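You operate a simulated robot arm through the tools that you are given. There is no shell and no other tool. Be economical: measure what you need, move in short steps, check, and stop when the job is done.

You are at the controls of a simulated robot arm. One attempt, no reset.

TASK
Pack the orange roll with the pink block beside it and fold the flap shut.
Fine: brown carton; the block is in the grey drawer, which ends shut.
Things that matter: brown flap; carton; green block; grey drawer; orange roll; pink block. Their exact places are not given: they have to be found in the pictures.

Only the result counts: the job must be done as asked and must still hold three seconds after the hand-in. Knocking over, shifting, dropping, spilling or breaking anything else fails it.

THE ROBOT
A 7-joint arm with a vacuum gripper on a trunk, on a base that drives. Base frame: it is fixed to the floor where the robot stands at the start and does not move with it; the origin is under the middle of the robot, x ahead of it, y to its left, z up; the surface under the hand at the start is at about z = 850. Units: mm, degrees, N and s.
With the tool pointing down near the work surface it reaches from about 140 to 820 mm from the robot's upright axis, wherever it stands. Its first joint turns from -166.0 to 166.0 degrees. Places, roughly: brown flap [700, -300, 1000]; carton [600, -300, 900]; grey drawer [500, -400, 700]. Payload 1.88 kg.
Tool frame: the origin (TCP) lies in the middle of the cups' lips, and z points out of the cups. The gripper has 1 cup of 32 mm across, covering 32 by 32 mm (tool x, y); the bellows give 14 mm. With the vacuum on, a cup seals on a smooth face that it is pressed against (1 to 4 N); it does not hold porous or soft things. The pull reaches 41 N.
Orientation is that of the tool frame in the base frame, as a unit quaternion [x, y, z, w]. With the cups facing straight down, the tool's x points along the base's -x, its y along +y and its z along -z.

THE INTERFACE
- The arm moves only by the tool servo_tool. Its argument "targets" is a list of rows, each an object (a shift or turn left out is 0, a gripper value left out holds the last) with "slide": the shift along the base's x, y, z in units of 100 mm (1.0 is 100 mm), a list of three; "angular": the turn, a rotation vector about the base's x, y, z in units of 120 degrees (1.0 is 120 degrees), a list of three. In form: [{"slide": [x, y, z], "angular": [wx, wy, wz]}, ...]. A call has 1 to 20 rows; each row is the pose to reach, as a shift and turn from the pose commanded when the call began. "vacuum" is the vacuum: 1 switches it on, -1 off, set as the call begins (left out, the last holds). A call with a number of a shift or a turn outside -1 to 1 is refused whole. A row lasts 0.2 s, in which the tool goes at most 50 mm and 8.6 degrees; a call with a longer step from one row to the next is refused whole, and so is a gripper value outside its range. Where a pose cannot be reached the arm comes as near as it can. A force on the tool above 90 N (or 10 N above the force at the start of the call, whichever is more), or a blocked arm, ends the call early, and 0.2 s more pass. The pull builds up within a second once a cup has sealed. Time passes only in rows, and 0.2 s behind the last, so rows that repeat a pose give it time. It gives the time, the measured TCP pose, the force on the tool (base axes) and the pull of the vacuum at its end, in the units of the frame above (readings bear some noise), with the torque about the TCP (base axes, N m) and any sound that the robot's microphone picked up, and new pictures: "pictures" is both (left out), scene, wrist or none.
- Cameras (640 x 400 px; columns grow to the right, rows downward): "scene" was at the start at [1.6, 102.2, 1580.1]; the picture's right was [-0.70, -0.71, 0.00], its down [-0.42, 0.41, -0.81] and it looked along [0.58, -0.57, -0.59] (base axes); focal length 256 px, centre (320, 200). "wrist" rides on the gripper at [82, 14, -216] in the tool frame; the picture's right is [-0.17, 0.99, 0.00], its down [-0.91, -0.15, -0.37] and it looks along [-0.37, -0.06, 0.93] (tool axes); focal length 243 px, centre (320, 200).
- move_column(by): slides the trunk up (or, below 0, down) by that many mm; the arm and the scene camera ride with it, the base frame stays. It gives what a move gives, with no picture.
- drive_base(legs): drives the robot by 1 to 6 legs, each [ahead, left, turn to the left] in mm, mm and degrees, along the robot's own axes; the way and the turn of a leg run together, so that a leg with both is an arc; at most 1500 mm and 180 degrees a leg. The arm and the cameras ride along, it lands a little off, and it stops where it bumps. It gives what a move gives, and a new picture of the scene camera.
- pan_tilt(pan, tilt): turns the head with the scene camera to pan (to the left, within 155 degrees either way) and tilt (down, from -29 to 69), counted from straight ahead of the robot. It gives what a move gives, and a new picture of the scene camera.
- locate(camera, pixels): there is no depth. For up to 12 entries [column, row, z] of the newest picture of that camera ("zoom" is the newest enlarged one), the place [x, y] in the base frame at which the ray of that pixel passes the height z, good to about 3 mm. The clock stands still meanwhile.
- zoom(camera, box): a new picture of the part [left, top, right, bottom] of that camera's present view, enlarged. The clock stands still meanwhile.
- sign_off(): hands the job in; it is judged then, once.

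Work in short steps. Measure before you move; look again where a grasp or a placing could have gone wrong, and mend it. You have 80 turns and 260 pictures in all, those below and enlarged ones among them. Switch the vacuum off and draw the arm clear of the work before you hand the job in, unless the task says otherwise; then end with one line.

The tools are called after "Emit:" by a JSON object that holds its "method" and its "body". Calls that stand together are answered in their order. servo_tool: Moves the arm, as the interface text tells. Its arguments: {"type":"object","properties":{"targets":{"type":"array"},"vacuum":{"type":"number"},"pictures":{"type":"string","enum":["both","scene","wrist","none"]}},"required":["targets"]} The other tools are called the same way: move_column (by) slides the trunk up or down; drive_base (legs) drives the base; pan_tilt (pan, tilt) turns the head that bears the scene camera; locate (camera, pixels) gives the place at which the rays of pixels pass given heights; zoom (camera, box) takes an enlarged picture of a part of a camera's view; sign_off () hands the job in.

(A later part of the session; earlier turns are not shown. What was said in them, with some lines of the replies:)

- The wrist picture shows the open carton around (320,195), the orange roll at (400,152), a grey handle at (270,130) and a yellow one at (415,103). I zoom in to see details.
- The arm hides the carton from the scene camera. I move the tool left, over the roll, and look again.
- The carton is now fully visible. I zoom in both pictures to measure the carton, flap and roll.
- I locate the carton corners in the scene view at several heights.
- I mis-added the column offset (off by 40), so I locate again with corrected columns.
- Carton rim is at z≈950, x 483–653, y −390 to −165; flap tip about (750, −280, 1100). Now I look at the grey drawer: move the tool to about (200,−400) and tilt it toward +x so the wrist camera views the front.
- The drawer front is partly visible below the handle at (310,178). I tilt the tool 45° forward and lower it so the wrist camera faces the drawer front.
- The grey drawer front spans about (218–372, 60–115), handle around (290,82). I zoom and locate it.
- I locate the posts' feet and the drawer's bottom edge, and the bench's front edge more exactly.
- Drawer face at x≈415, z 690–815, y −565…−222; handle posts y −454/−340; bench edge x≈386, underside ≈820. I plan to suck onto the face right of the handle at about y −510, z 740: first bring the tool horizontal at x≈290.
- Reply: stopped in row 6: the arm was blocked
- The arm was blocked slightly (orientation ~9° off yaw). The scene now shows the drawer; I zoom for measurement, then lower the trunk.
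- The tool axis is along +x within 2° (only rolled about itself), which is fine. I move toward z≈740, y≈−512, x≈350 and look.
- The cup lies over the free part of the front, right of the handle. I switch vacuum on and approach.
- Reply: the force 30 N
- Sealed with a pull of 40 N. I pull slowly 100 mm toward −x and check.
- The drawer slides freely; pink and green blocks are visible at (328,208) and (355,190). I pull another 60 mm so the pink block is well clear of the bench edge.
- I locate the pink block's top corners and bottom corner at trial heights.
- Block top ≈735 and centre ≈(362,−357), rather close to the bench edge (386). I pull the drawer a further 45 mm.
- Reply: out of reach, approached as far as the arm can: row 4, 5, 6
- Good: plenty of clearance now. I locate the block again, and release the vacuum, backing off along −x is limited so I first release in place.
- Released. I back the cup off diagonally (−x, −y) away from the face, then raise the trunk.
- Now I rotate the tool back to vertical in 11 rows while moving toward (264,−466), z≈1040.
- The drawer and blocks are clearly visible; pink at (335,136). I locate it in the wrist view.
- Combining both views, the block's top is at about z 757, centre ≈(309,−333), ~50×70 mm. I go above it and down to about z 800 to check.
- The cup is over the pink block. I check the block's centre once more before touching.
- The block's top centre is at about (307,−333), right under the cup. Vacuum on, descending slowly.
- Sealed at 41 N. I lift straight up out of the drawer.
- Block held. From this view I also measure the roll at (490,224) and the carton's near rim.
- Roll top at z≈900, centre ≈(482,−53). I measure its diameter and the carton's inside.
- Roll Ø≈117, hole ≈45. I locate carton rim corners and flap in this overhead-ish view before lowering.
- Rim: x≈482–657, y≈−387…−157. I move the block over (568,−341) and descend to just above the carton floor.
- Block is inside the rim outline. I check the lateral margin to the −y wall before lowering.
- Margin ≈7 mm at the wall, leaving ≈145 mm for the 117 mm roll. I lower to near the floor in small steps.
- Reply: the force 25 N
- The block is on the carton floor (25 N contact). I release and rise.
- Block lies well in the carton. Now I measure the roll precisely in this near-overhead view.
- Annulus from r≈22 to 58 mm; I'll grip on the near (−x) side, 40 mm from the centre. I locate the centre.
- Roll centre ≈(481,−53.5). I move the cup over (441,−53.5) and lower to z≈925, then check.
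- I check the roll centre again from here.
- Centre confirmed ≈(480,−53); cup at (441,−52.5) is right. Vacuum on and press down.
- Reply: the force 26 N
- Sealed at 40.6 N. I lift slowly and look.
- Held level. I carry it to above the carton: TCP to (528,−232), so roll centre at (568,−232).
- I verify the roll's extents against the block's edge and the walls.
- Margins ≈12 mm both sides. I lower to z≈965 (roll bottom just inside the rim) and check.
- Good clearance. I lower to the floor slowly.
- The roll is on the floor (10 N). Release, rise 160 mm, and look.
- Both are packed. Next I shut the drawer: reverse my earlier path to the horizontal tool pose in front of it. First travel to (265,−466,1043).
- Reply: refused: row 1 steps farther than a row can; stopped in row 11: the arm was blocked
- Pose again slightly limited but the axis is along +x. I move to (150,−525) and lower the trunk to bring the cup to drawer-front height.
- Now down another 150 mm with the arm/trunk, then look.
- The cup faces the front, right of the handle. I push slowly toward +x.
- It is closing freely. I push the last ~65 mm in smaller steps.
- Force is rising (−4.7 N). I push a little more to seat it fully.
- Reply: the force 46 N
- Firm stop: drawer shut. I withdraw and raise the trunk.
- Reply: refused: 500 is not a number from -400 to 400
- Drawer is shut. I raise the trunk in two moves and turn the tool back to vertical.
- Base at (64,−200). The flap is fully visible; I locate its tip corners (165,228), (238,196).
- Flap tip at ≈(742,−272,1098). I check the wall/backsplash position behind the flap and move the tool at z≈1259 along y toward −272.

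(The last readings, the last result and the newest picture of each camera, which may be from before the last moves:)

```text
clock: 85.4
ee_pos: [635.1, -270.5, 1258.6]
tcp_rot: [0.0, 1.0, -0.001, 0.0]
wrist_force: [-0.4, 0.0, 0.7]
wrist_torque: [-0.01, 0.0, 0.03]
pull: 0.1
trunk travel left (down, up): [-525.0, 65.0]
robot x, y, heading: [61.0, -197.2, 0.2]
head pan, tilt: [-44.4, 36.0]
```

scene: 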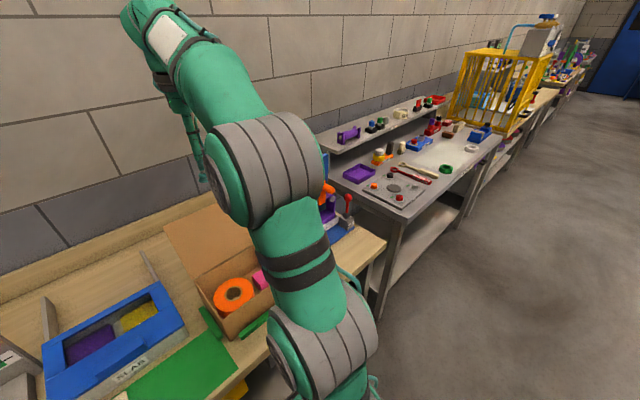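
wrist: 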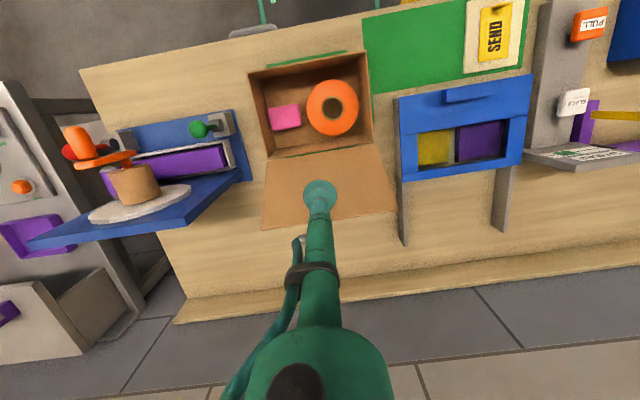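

Wall is beyond x≈1000, so there is room. I move to x≈805 behind the flap tip, still high.

Emit:
{"method": "servo_tool", "body": {"targets": [{"slide": [0.45, 0, 0]}, {"slide": [0.9, 0, 0]}, {"slide": [1.0, 0, 0]}], "pictures": "none"}}

Emit:
{"method": "servo_tool", "body": {"targets": [{"slide": [0.4, 0, 0]}, {"slide": [0.7, 0, 0]}, {"slide": [0.7, 0, 0]}], "pictures": "both"}}

```text
clock: 86.2
ee_pos: [736.4, -270.9, 1257.0]
tcp_rot: [0.0, 1.0, 0.0, -0.001]
wrist_force: [-0.3, 0.1, 1.0]
wrist_torque: [0.04, 0.04, 0.0]
pull: 0.0
trunk travel left (down, up): [-525.0, 65.0]
robot x, y, heading: [58.4, -200.6, -0.1]
head pan, tilt: [-44.4, 36.0]
```

```text
clock: 87.0
ee_pos: [756.2, -266.0, 1231.2]
tcp_rot: [0.0, 1.0, 0.001, -0.001]
wrist_force: [-0.3, -0.2, 0.2]
wrist_torque: [0.0, -0.05, 0.02]
pull: 0.0
out of reach, approached as far as the arm can: row 1, 2, 3
trunk travel left (down, up): [-525.0, 65.0]
robot x, y, heading: [62.9, -200.0, -0.0]
head pan, tilt: [-44.4, 36.0]
```

scene: 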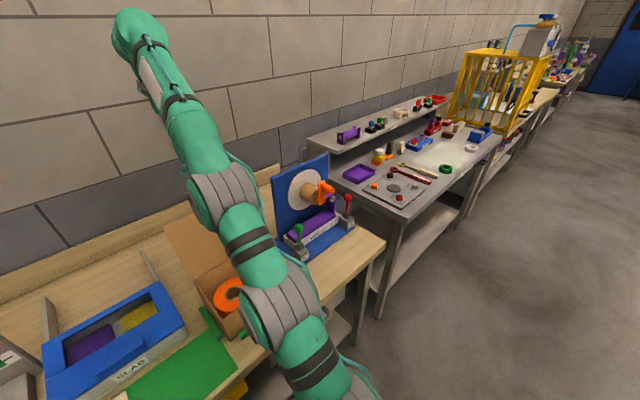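
wrist: 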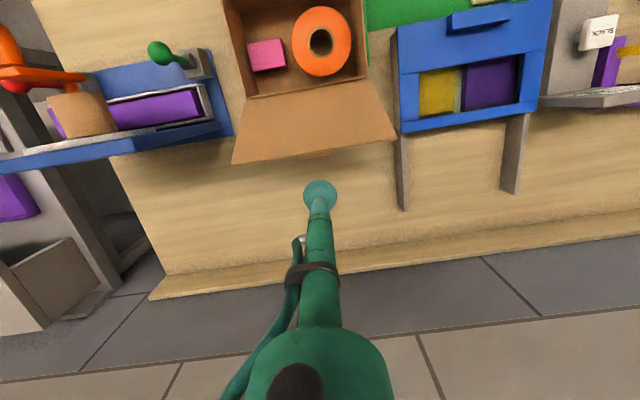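

Reach ends at x≈756 at this height. I drive the base 50 mm ahead (base front stays short of the bench), which carries the high tool to x≈806.

Emit:
{"method": "drive_base", "body": {"legs": [[50, 0, 0]]}}

```text
clock: 88.0
ee_pos: [805.3, -266.3, 1229.8]
tcp_rot: [-0.001, 1.0, -0.001, -0.001]
wrist_force: [-0.1, -0.6, -0.3]
wrist_torque: [0.02, 0.03, 0.0]
pull: 0.1
trunk travel left (down, up): [-525.0, 65.0]
robot x, y, heading: [109.3, -200.8, -0.2]
head pan, tilt: [-44.4, 36.0]
```

scene: 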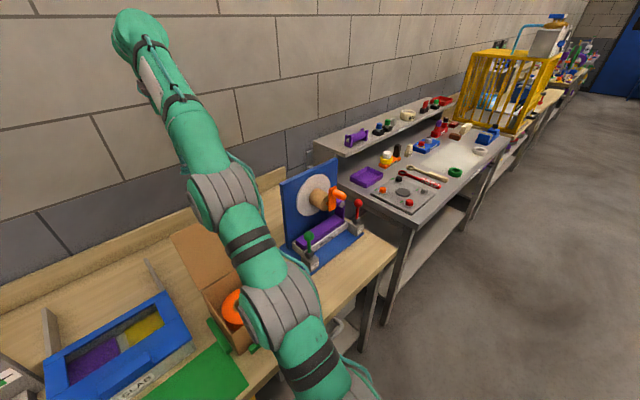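

Now lower behind the flap to z≈1130 and check.

Emit:
{"method": "servo_tool", "body": {"targets": [{"slide": [0, 0, -0.3]}, {"slide": [0, 0, -0.6]}, {"slide": [0, 0, -0.9]}], "pictures": "both"}}

```text
clock: 88.8
ee_pos: [806.7, -265.6, 1139.6]
tcp_rot: [0.001, 1.0, 0.001, 0.0]
wrist_force: [-0.4, 0.1, 0.1]
wrist_torque: [0.01, 0.01, 0.02]
pull: 0.1
trunk travel left (down, up): [-525.0, 65.0]
robot x, y, heading: [110.7, -203.7, -0.1]
head pan, tilt: [-44.4, 36.0]
```

scene: 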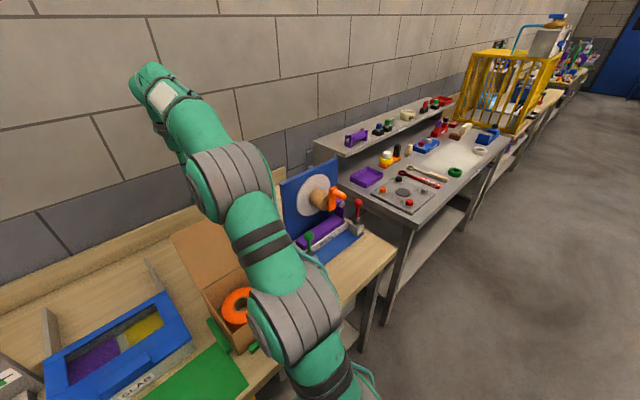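
wrist: 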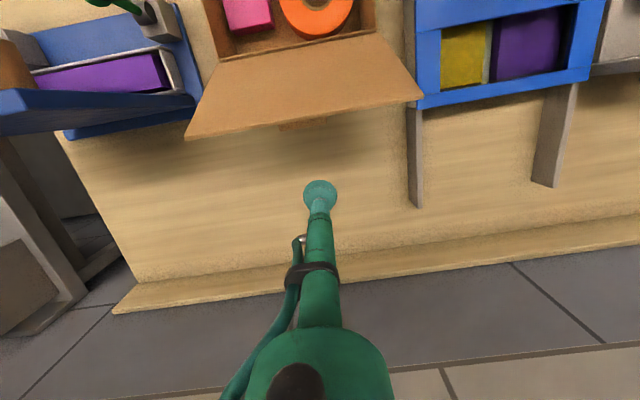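

The cup is behind the flap's tip (edge at row ~125 vs cup row 195). Lower to z≈1055 and sweep toward −x.

Emit:
{"method": "servo_tool", "body": {"targets": [{"slide": [0, 0, -0.4]}, {"slide": [0, 0, -0.85]}, {"slide": [-0.2, 0, -0.85]}, {"slide": [-0.4, 0, -0.85]}, {"slide": [-0.6, 0, -0.85]}, {"slide": [-0.8, 0, -0.85]}, {"slide": [-1.0, 0, -0.85]}], "pictures": "both"}}

```text
clock: 90.4
ee_pos: [704.1, -265.5, 1051.0]
tcp_rot: [0.0, 1.0, 0.001, -0.006]
wrist_force: [0.5, -0.2, 0.1]
wrist_torque: [0.01, 0.12, -0.02]
pull: 0.1
trunk travel left (down, up): [-525.0, 65.0]
robot x, y, heading: [108.8, -200.2, -0.0]
head pan, tilt: [-44.4, 36.0]
```

scene: 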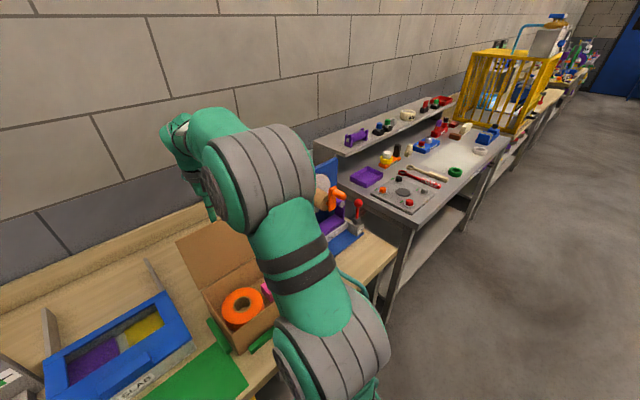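
wrist: 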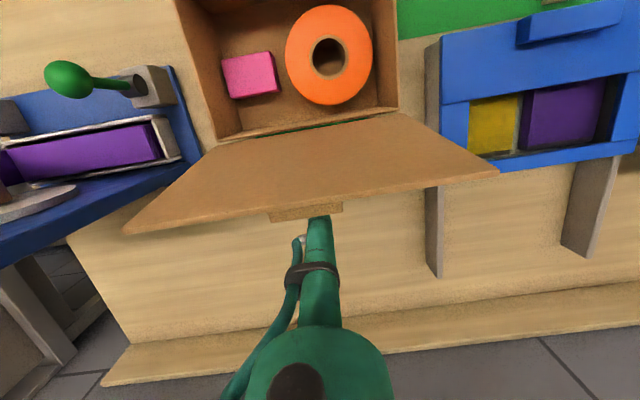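

The flap is following with little force. I continue sweeping −x by 100 mm.

Emit:
{"method": "servo_tool", "body": {"targets": [{"slide": [-0.2, 0, 0]}, {"slide": [-0.4, 0, 0]}, {"slide": [-0.6, 0, 0]}, {"slide": [-0.8, 0, 0]}, {"slide": [-1.0, 0, 0]}], "pictures": "both"}}

```text
clock: 91.6
ee_pos: [604.8, -264.7, 1055.9]
tcp_rot: [0.0, 1.0, 0.0, -0.001]
wrist_force: [0.7, 0.5, -1.2]
wrist_torque: [-0.01, -0.02, -0.01]
pull: 0.1
trunk travel left (down, up): [-525.0, 65.0]
robot x, y, heading: [111.0, -203.1, -0.1]
head pan, tilt: [-44.4, 36.0]
```

scene: 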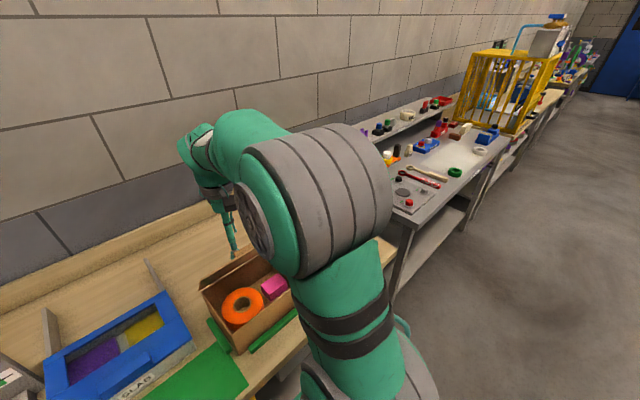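
wrist: 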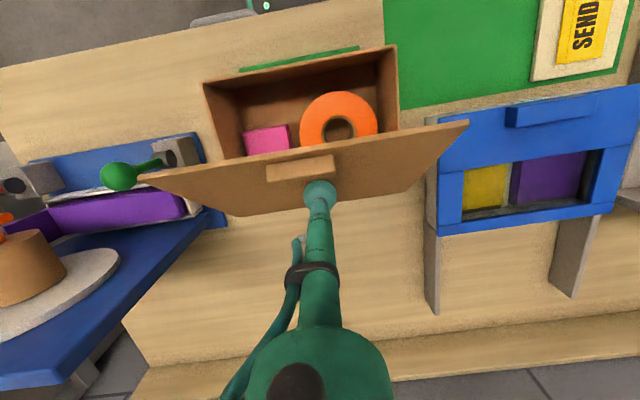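

Flap is past vertical and leaning over the carton. I continue −x while descending along its arc, staying on its outer face.

Emit:
{"method": "servo_tool", "body": {"targets": [{"slide": [-0.2, 0, -0.02]}, {"slide": [-0.4, 0, -0.06]}, {"slide": [-0.55, 0, -0.12]}, {"slide": [-0.65, 0, -0.25]}, {"slide": [-0.7, 0, -0.4]}, {"slide": [-0.72, 0, -0.55]}], "pictures": "both"}}

```text
clock: 93.0
ee_pos: [532.2, -267.2, 1001.1]
tcp_rot: [-0.001, 1.0, 0.0, -0.001]
wrist_force: [-0.1, 0.4, -0.1]
wrist_torque: [0.0, 0.02, 0.02]
pull: 0.0
trunk travel left (down, up): [-525.0, 65.0]
robot x, y, heading: [109.5, -198.5, -0.1]
head pan, tilt: [-44.4, 36.0]
```

scene: 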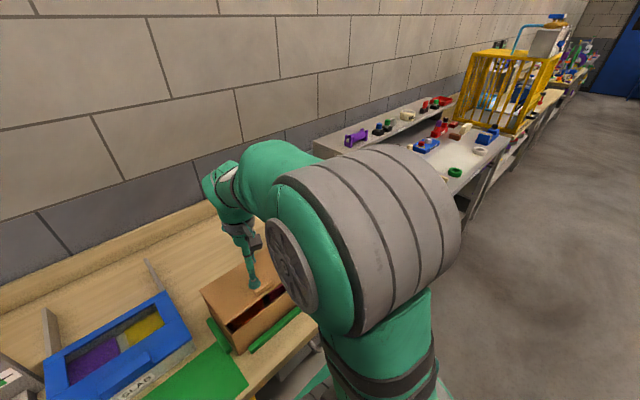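
wrist: 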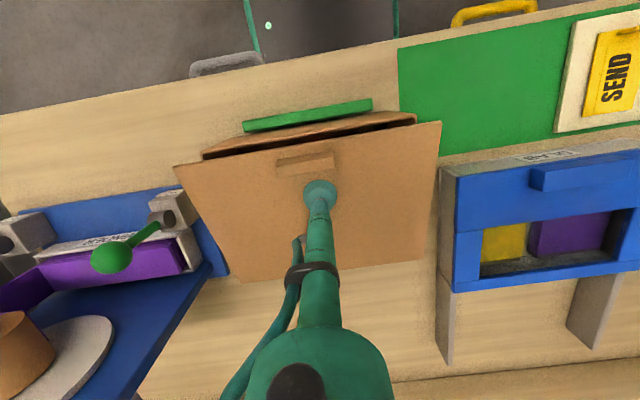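

Nearly shut. I press straight down slowly to close the rest.

Emit:
{"method": "servo_tool", "body": {"targets": [{"slide": [-0.05, 0, -0.15]}, {"slide": [-0.07, 0, -0.28]}, {"slide": [-0.07, 0, -0.38]}, {"slide": [-0.07, 0, -0.44]}, {"slide": [-0.07, 0, -0.44]}], "pictures": "both"}}

```text
clock: 94.2
ee_pos: [526.7, -266.0, 957.4]
tcp_rot: [-0.001, 1.0, 0.001, -0.001]
wrist_force: [0.2, 1.4, 4.8]
wrist_torque: [0.0, -0.01, -0.01]
pull: 0.0
trunk travel left (down, up): [-525.0, 65.0]
robot x, y, heading: [111.8, -201.2, -0.3]
head pan, tilt: [-44.4, 36.0]
```

scene: 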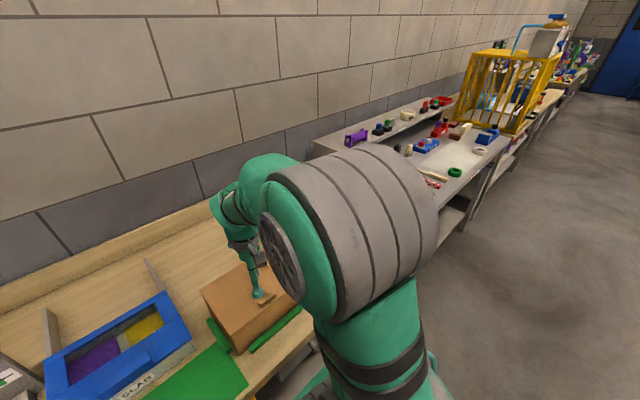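
wrist: 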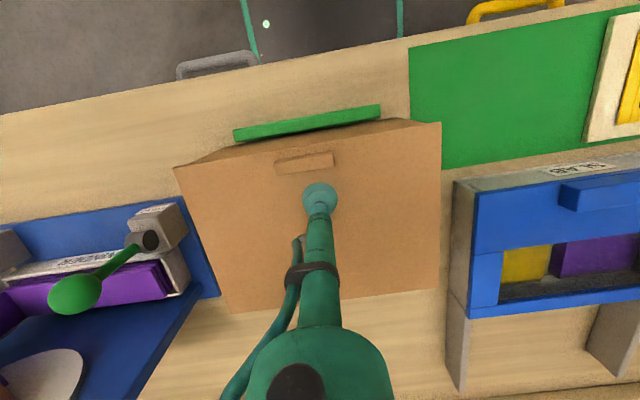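

Flap shut with light contact (4.8 N). I press about 5 mm more to seat it, then lift away and check that it stays.

Emit:
{"method": "servo_tool", "body": {"targets": [{"slide": [0, 0, -0.03]}, {"slide": [0, 0, -0.05]}, {"slide": [0, 0, -0.05]}], "pictures": "none"}}

Emit:
{"method": "servo_tool", "body": {"targets": [{"slide": [0, 0, 0.1]}, {"slide": [0, 0, 0.5]}, {"slide": [0, 0, 1.0]}], "pictures": "none"}}

Emit:
{"method": "servo_tool", "body": {"targets": [{"slide": [-0.2, -0.2, 0.4]}, {"slide": [-0.4, -0.4, 0.8]}, {"slide": [-0.6, -0.7, 1.0]}, {"slide": [-0.8, -1.0, 1.0]}], "pictures": "none"}}

Emit:
{"method": "servo_tool", "body": {"targets": [{"slide": [0, -0.45, 0]}, {"slide": [0, -0.9, 0]}, {"slide": [0, -1.0, 0]}], "pictures": "none"}}

Emit:
{"method": "servo_tool", "body": {"targets": [{"slide": [0, -0.45, 0]}, {"slide": [0, -0.9, 0]}, {"slide": [0, -1.0, 0]}], "pictures": "both"}}

```text
clock: 95.0
ee_pos: [526.5, -265.7, 951.5]
tcp_rot: [0.0, 1.0, 0.001, 0.0]
wrist_force: [-0.7, -0.5, 5.9]
wrist_torque: [0.01, -0.06, -0.06]
pull: 0.0
trunk travel left (down, up): [-525.0, 65.0]
robot x, y, heading: [111.5, -202.4, 0.1]
head pan, tilt: [-44.4, 36.0]
```

```text
clock: 95.8
ee_pos: [527.1, -266.9, 1052.2]
tcp_rot: [0.0, 1.0, 0.001, -0.001]
wrist_force: [-0.5, 0.4, -0.7]
wrist_torque: [0.03, 0.02, 0.0]
pull: 0.0
trunk travel left (down, up): [-525.0, 65.0]
robot x, y, heading: [111.0, -202.5, -0.1]
head pan, tilt: [-44.4, 36.0]
```

```text
clock: 96.8
ee_pos: [447.8, -367.2, 1152.6]
tcp_rot: [0.0, 1.0, 0.0, -0.001]
wrist_force: [0.9, -0.5, 0.3]
wrist_torque: [0.0, -0.03, 0.03]
pull: 0.1
trunk travel left (down, up): [-525.0, 65.0]
robot x, y, heading: [111.4, -200.1, -0.2]
head pan, tilt: [-44.4, 36.0]
```

```text
clock: 97.6
ee_pos: [447.0, -464.9, 1152.4]
tcp_rot: [0.0, 1.0, 0.001, -0.001]
wrist_force: [0.4, -0.7, -0.4]
wrist_torque: [-0.01, -0.01, 0.0]
pull: 0.1
trunk travel left (down, up): [-525.0, 65.0]
robot x, y, heading: [109.3, -196.7, -0.2]
head pan, tilt: [-44.4, 36.0]
```

```text
clock: 98.4
ee_pos: [446.3, -565.6, 1152.3]
tcp_rot: [0.0, 1.0, 0.0, -0.002]
wrist_force: [0.1, -0.3, -0.5]
wrist_torque: [-0.02, 0.01, 0.01]
pull: 0.1
trunk travel left (down, up): [-525.0, 65.0]
robot x, y, heading: [111.4, -201.6, -0.1]
head pan, tilt: [-44.4, 36.0]
```

scene: 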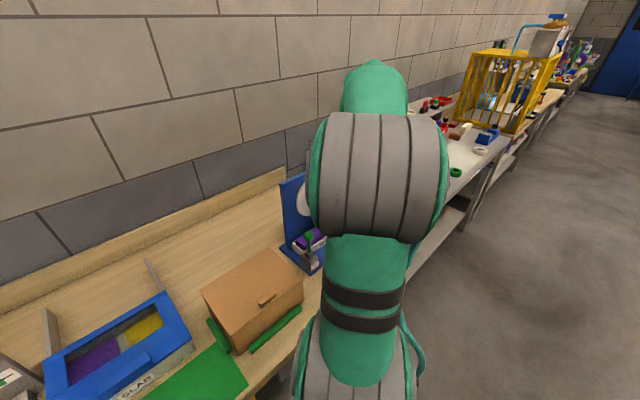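
wrist: 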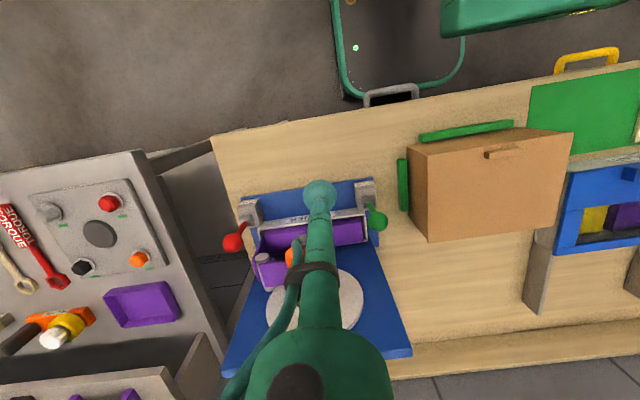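

The carton is closed. I zoom in on the flap edge and the drawer handle for a final check.

Emit:
{"method": "zoom", "body": {"camera": "scene", "box": [180, 230, 330, 380]}}

Emit:
{"method": "zoom", "body": {"camera": "wrist", "box": [330, 50, 600, 250]}}

```text
2.67 times, centred on (255, 305) of scene
```

zoom: 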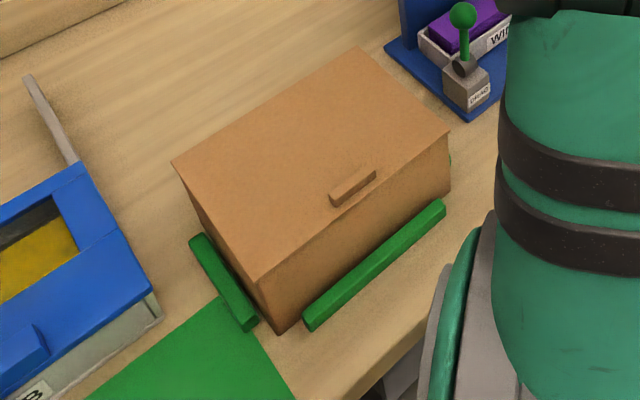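

```text
2.00 times, centred on (465, 150) of wrist
```

zoom: 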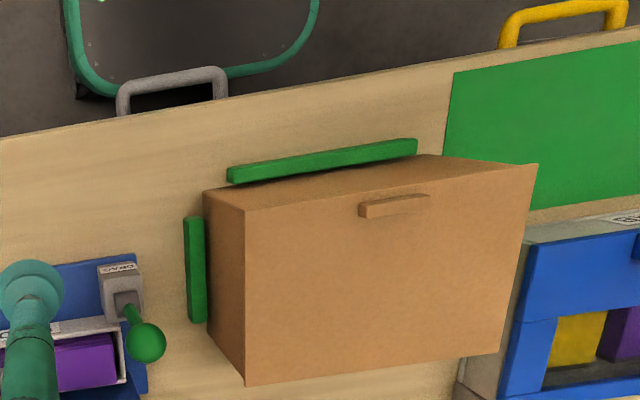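

The flap lies flush on the carton, the drawer is shut, the vacuum is off and the arm is clear, so I hand in.

Emit:
{"method": "sign_off", "body": {}}

```text
The job is handed in.
```

The orange roll and the pink block lie side by side in the brown carton with the flap folded shut; the grey drawer is closed with the green block still inside.
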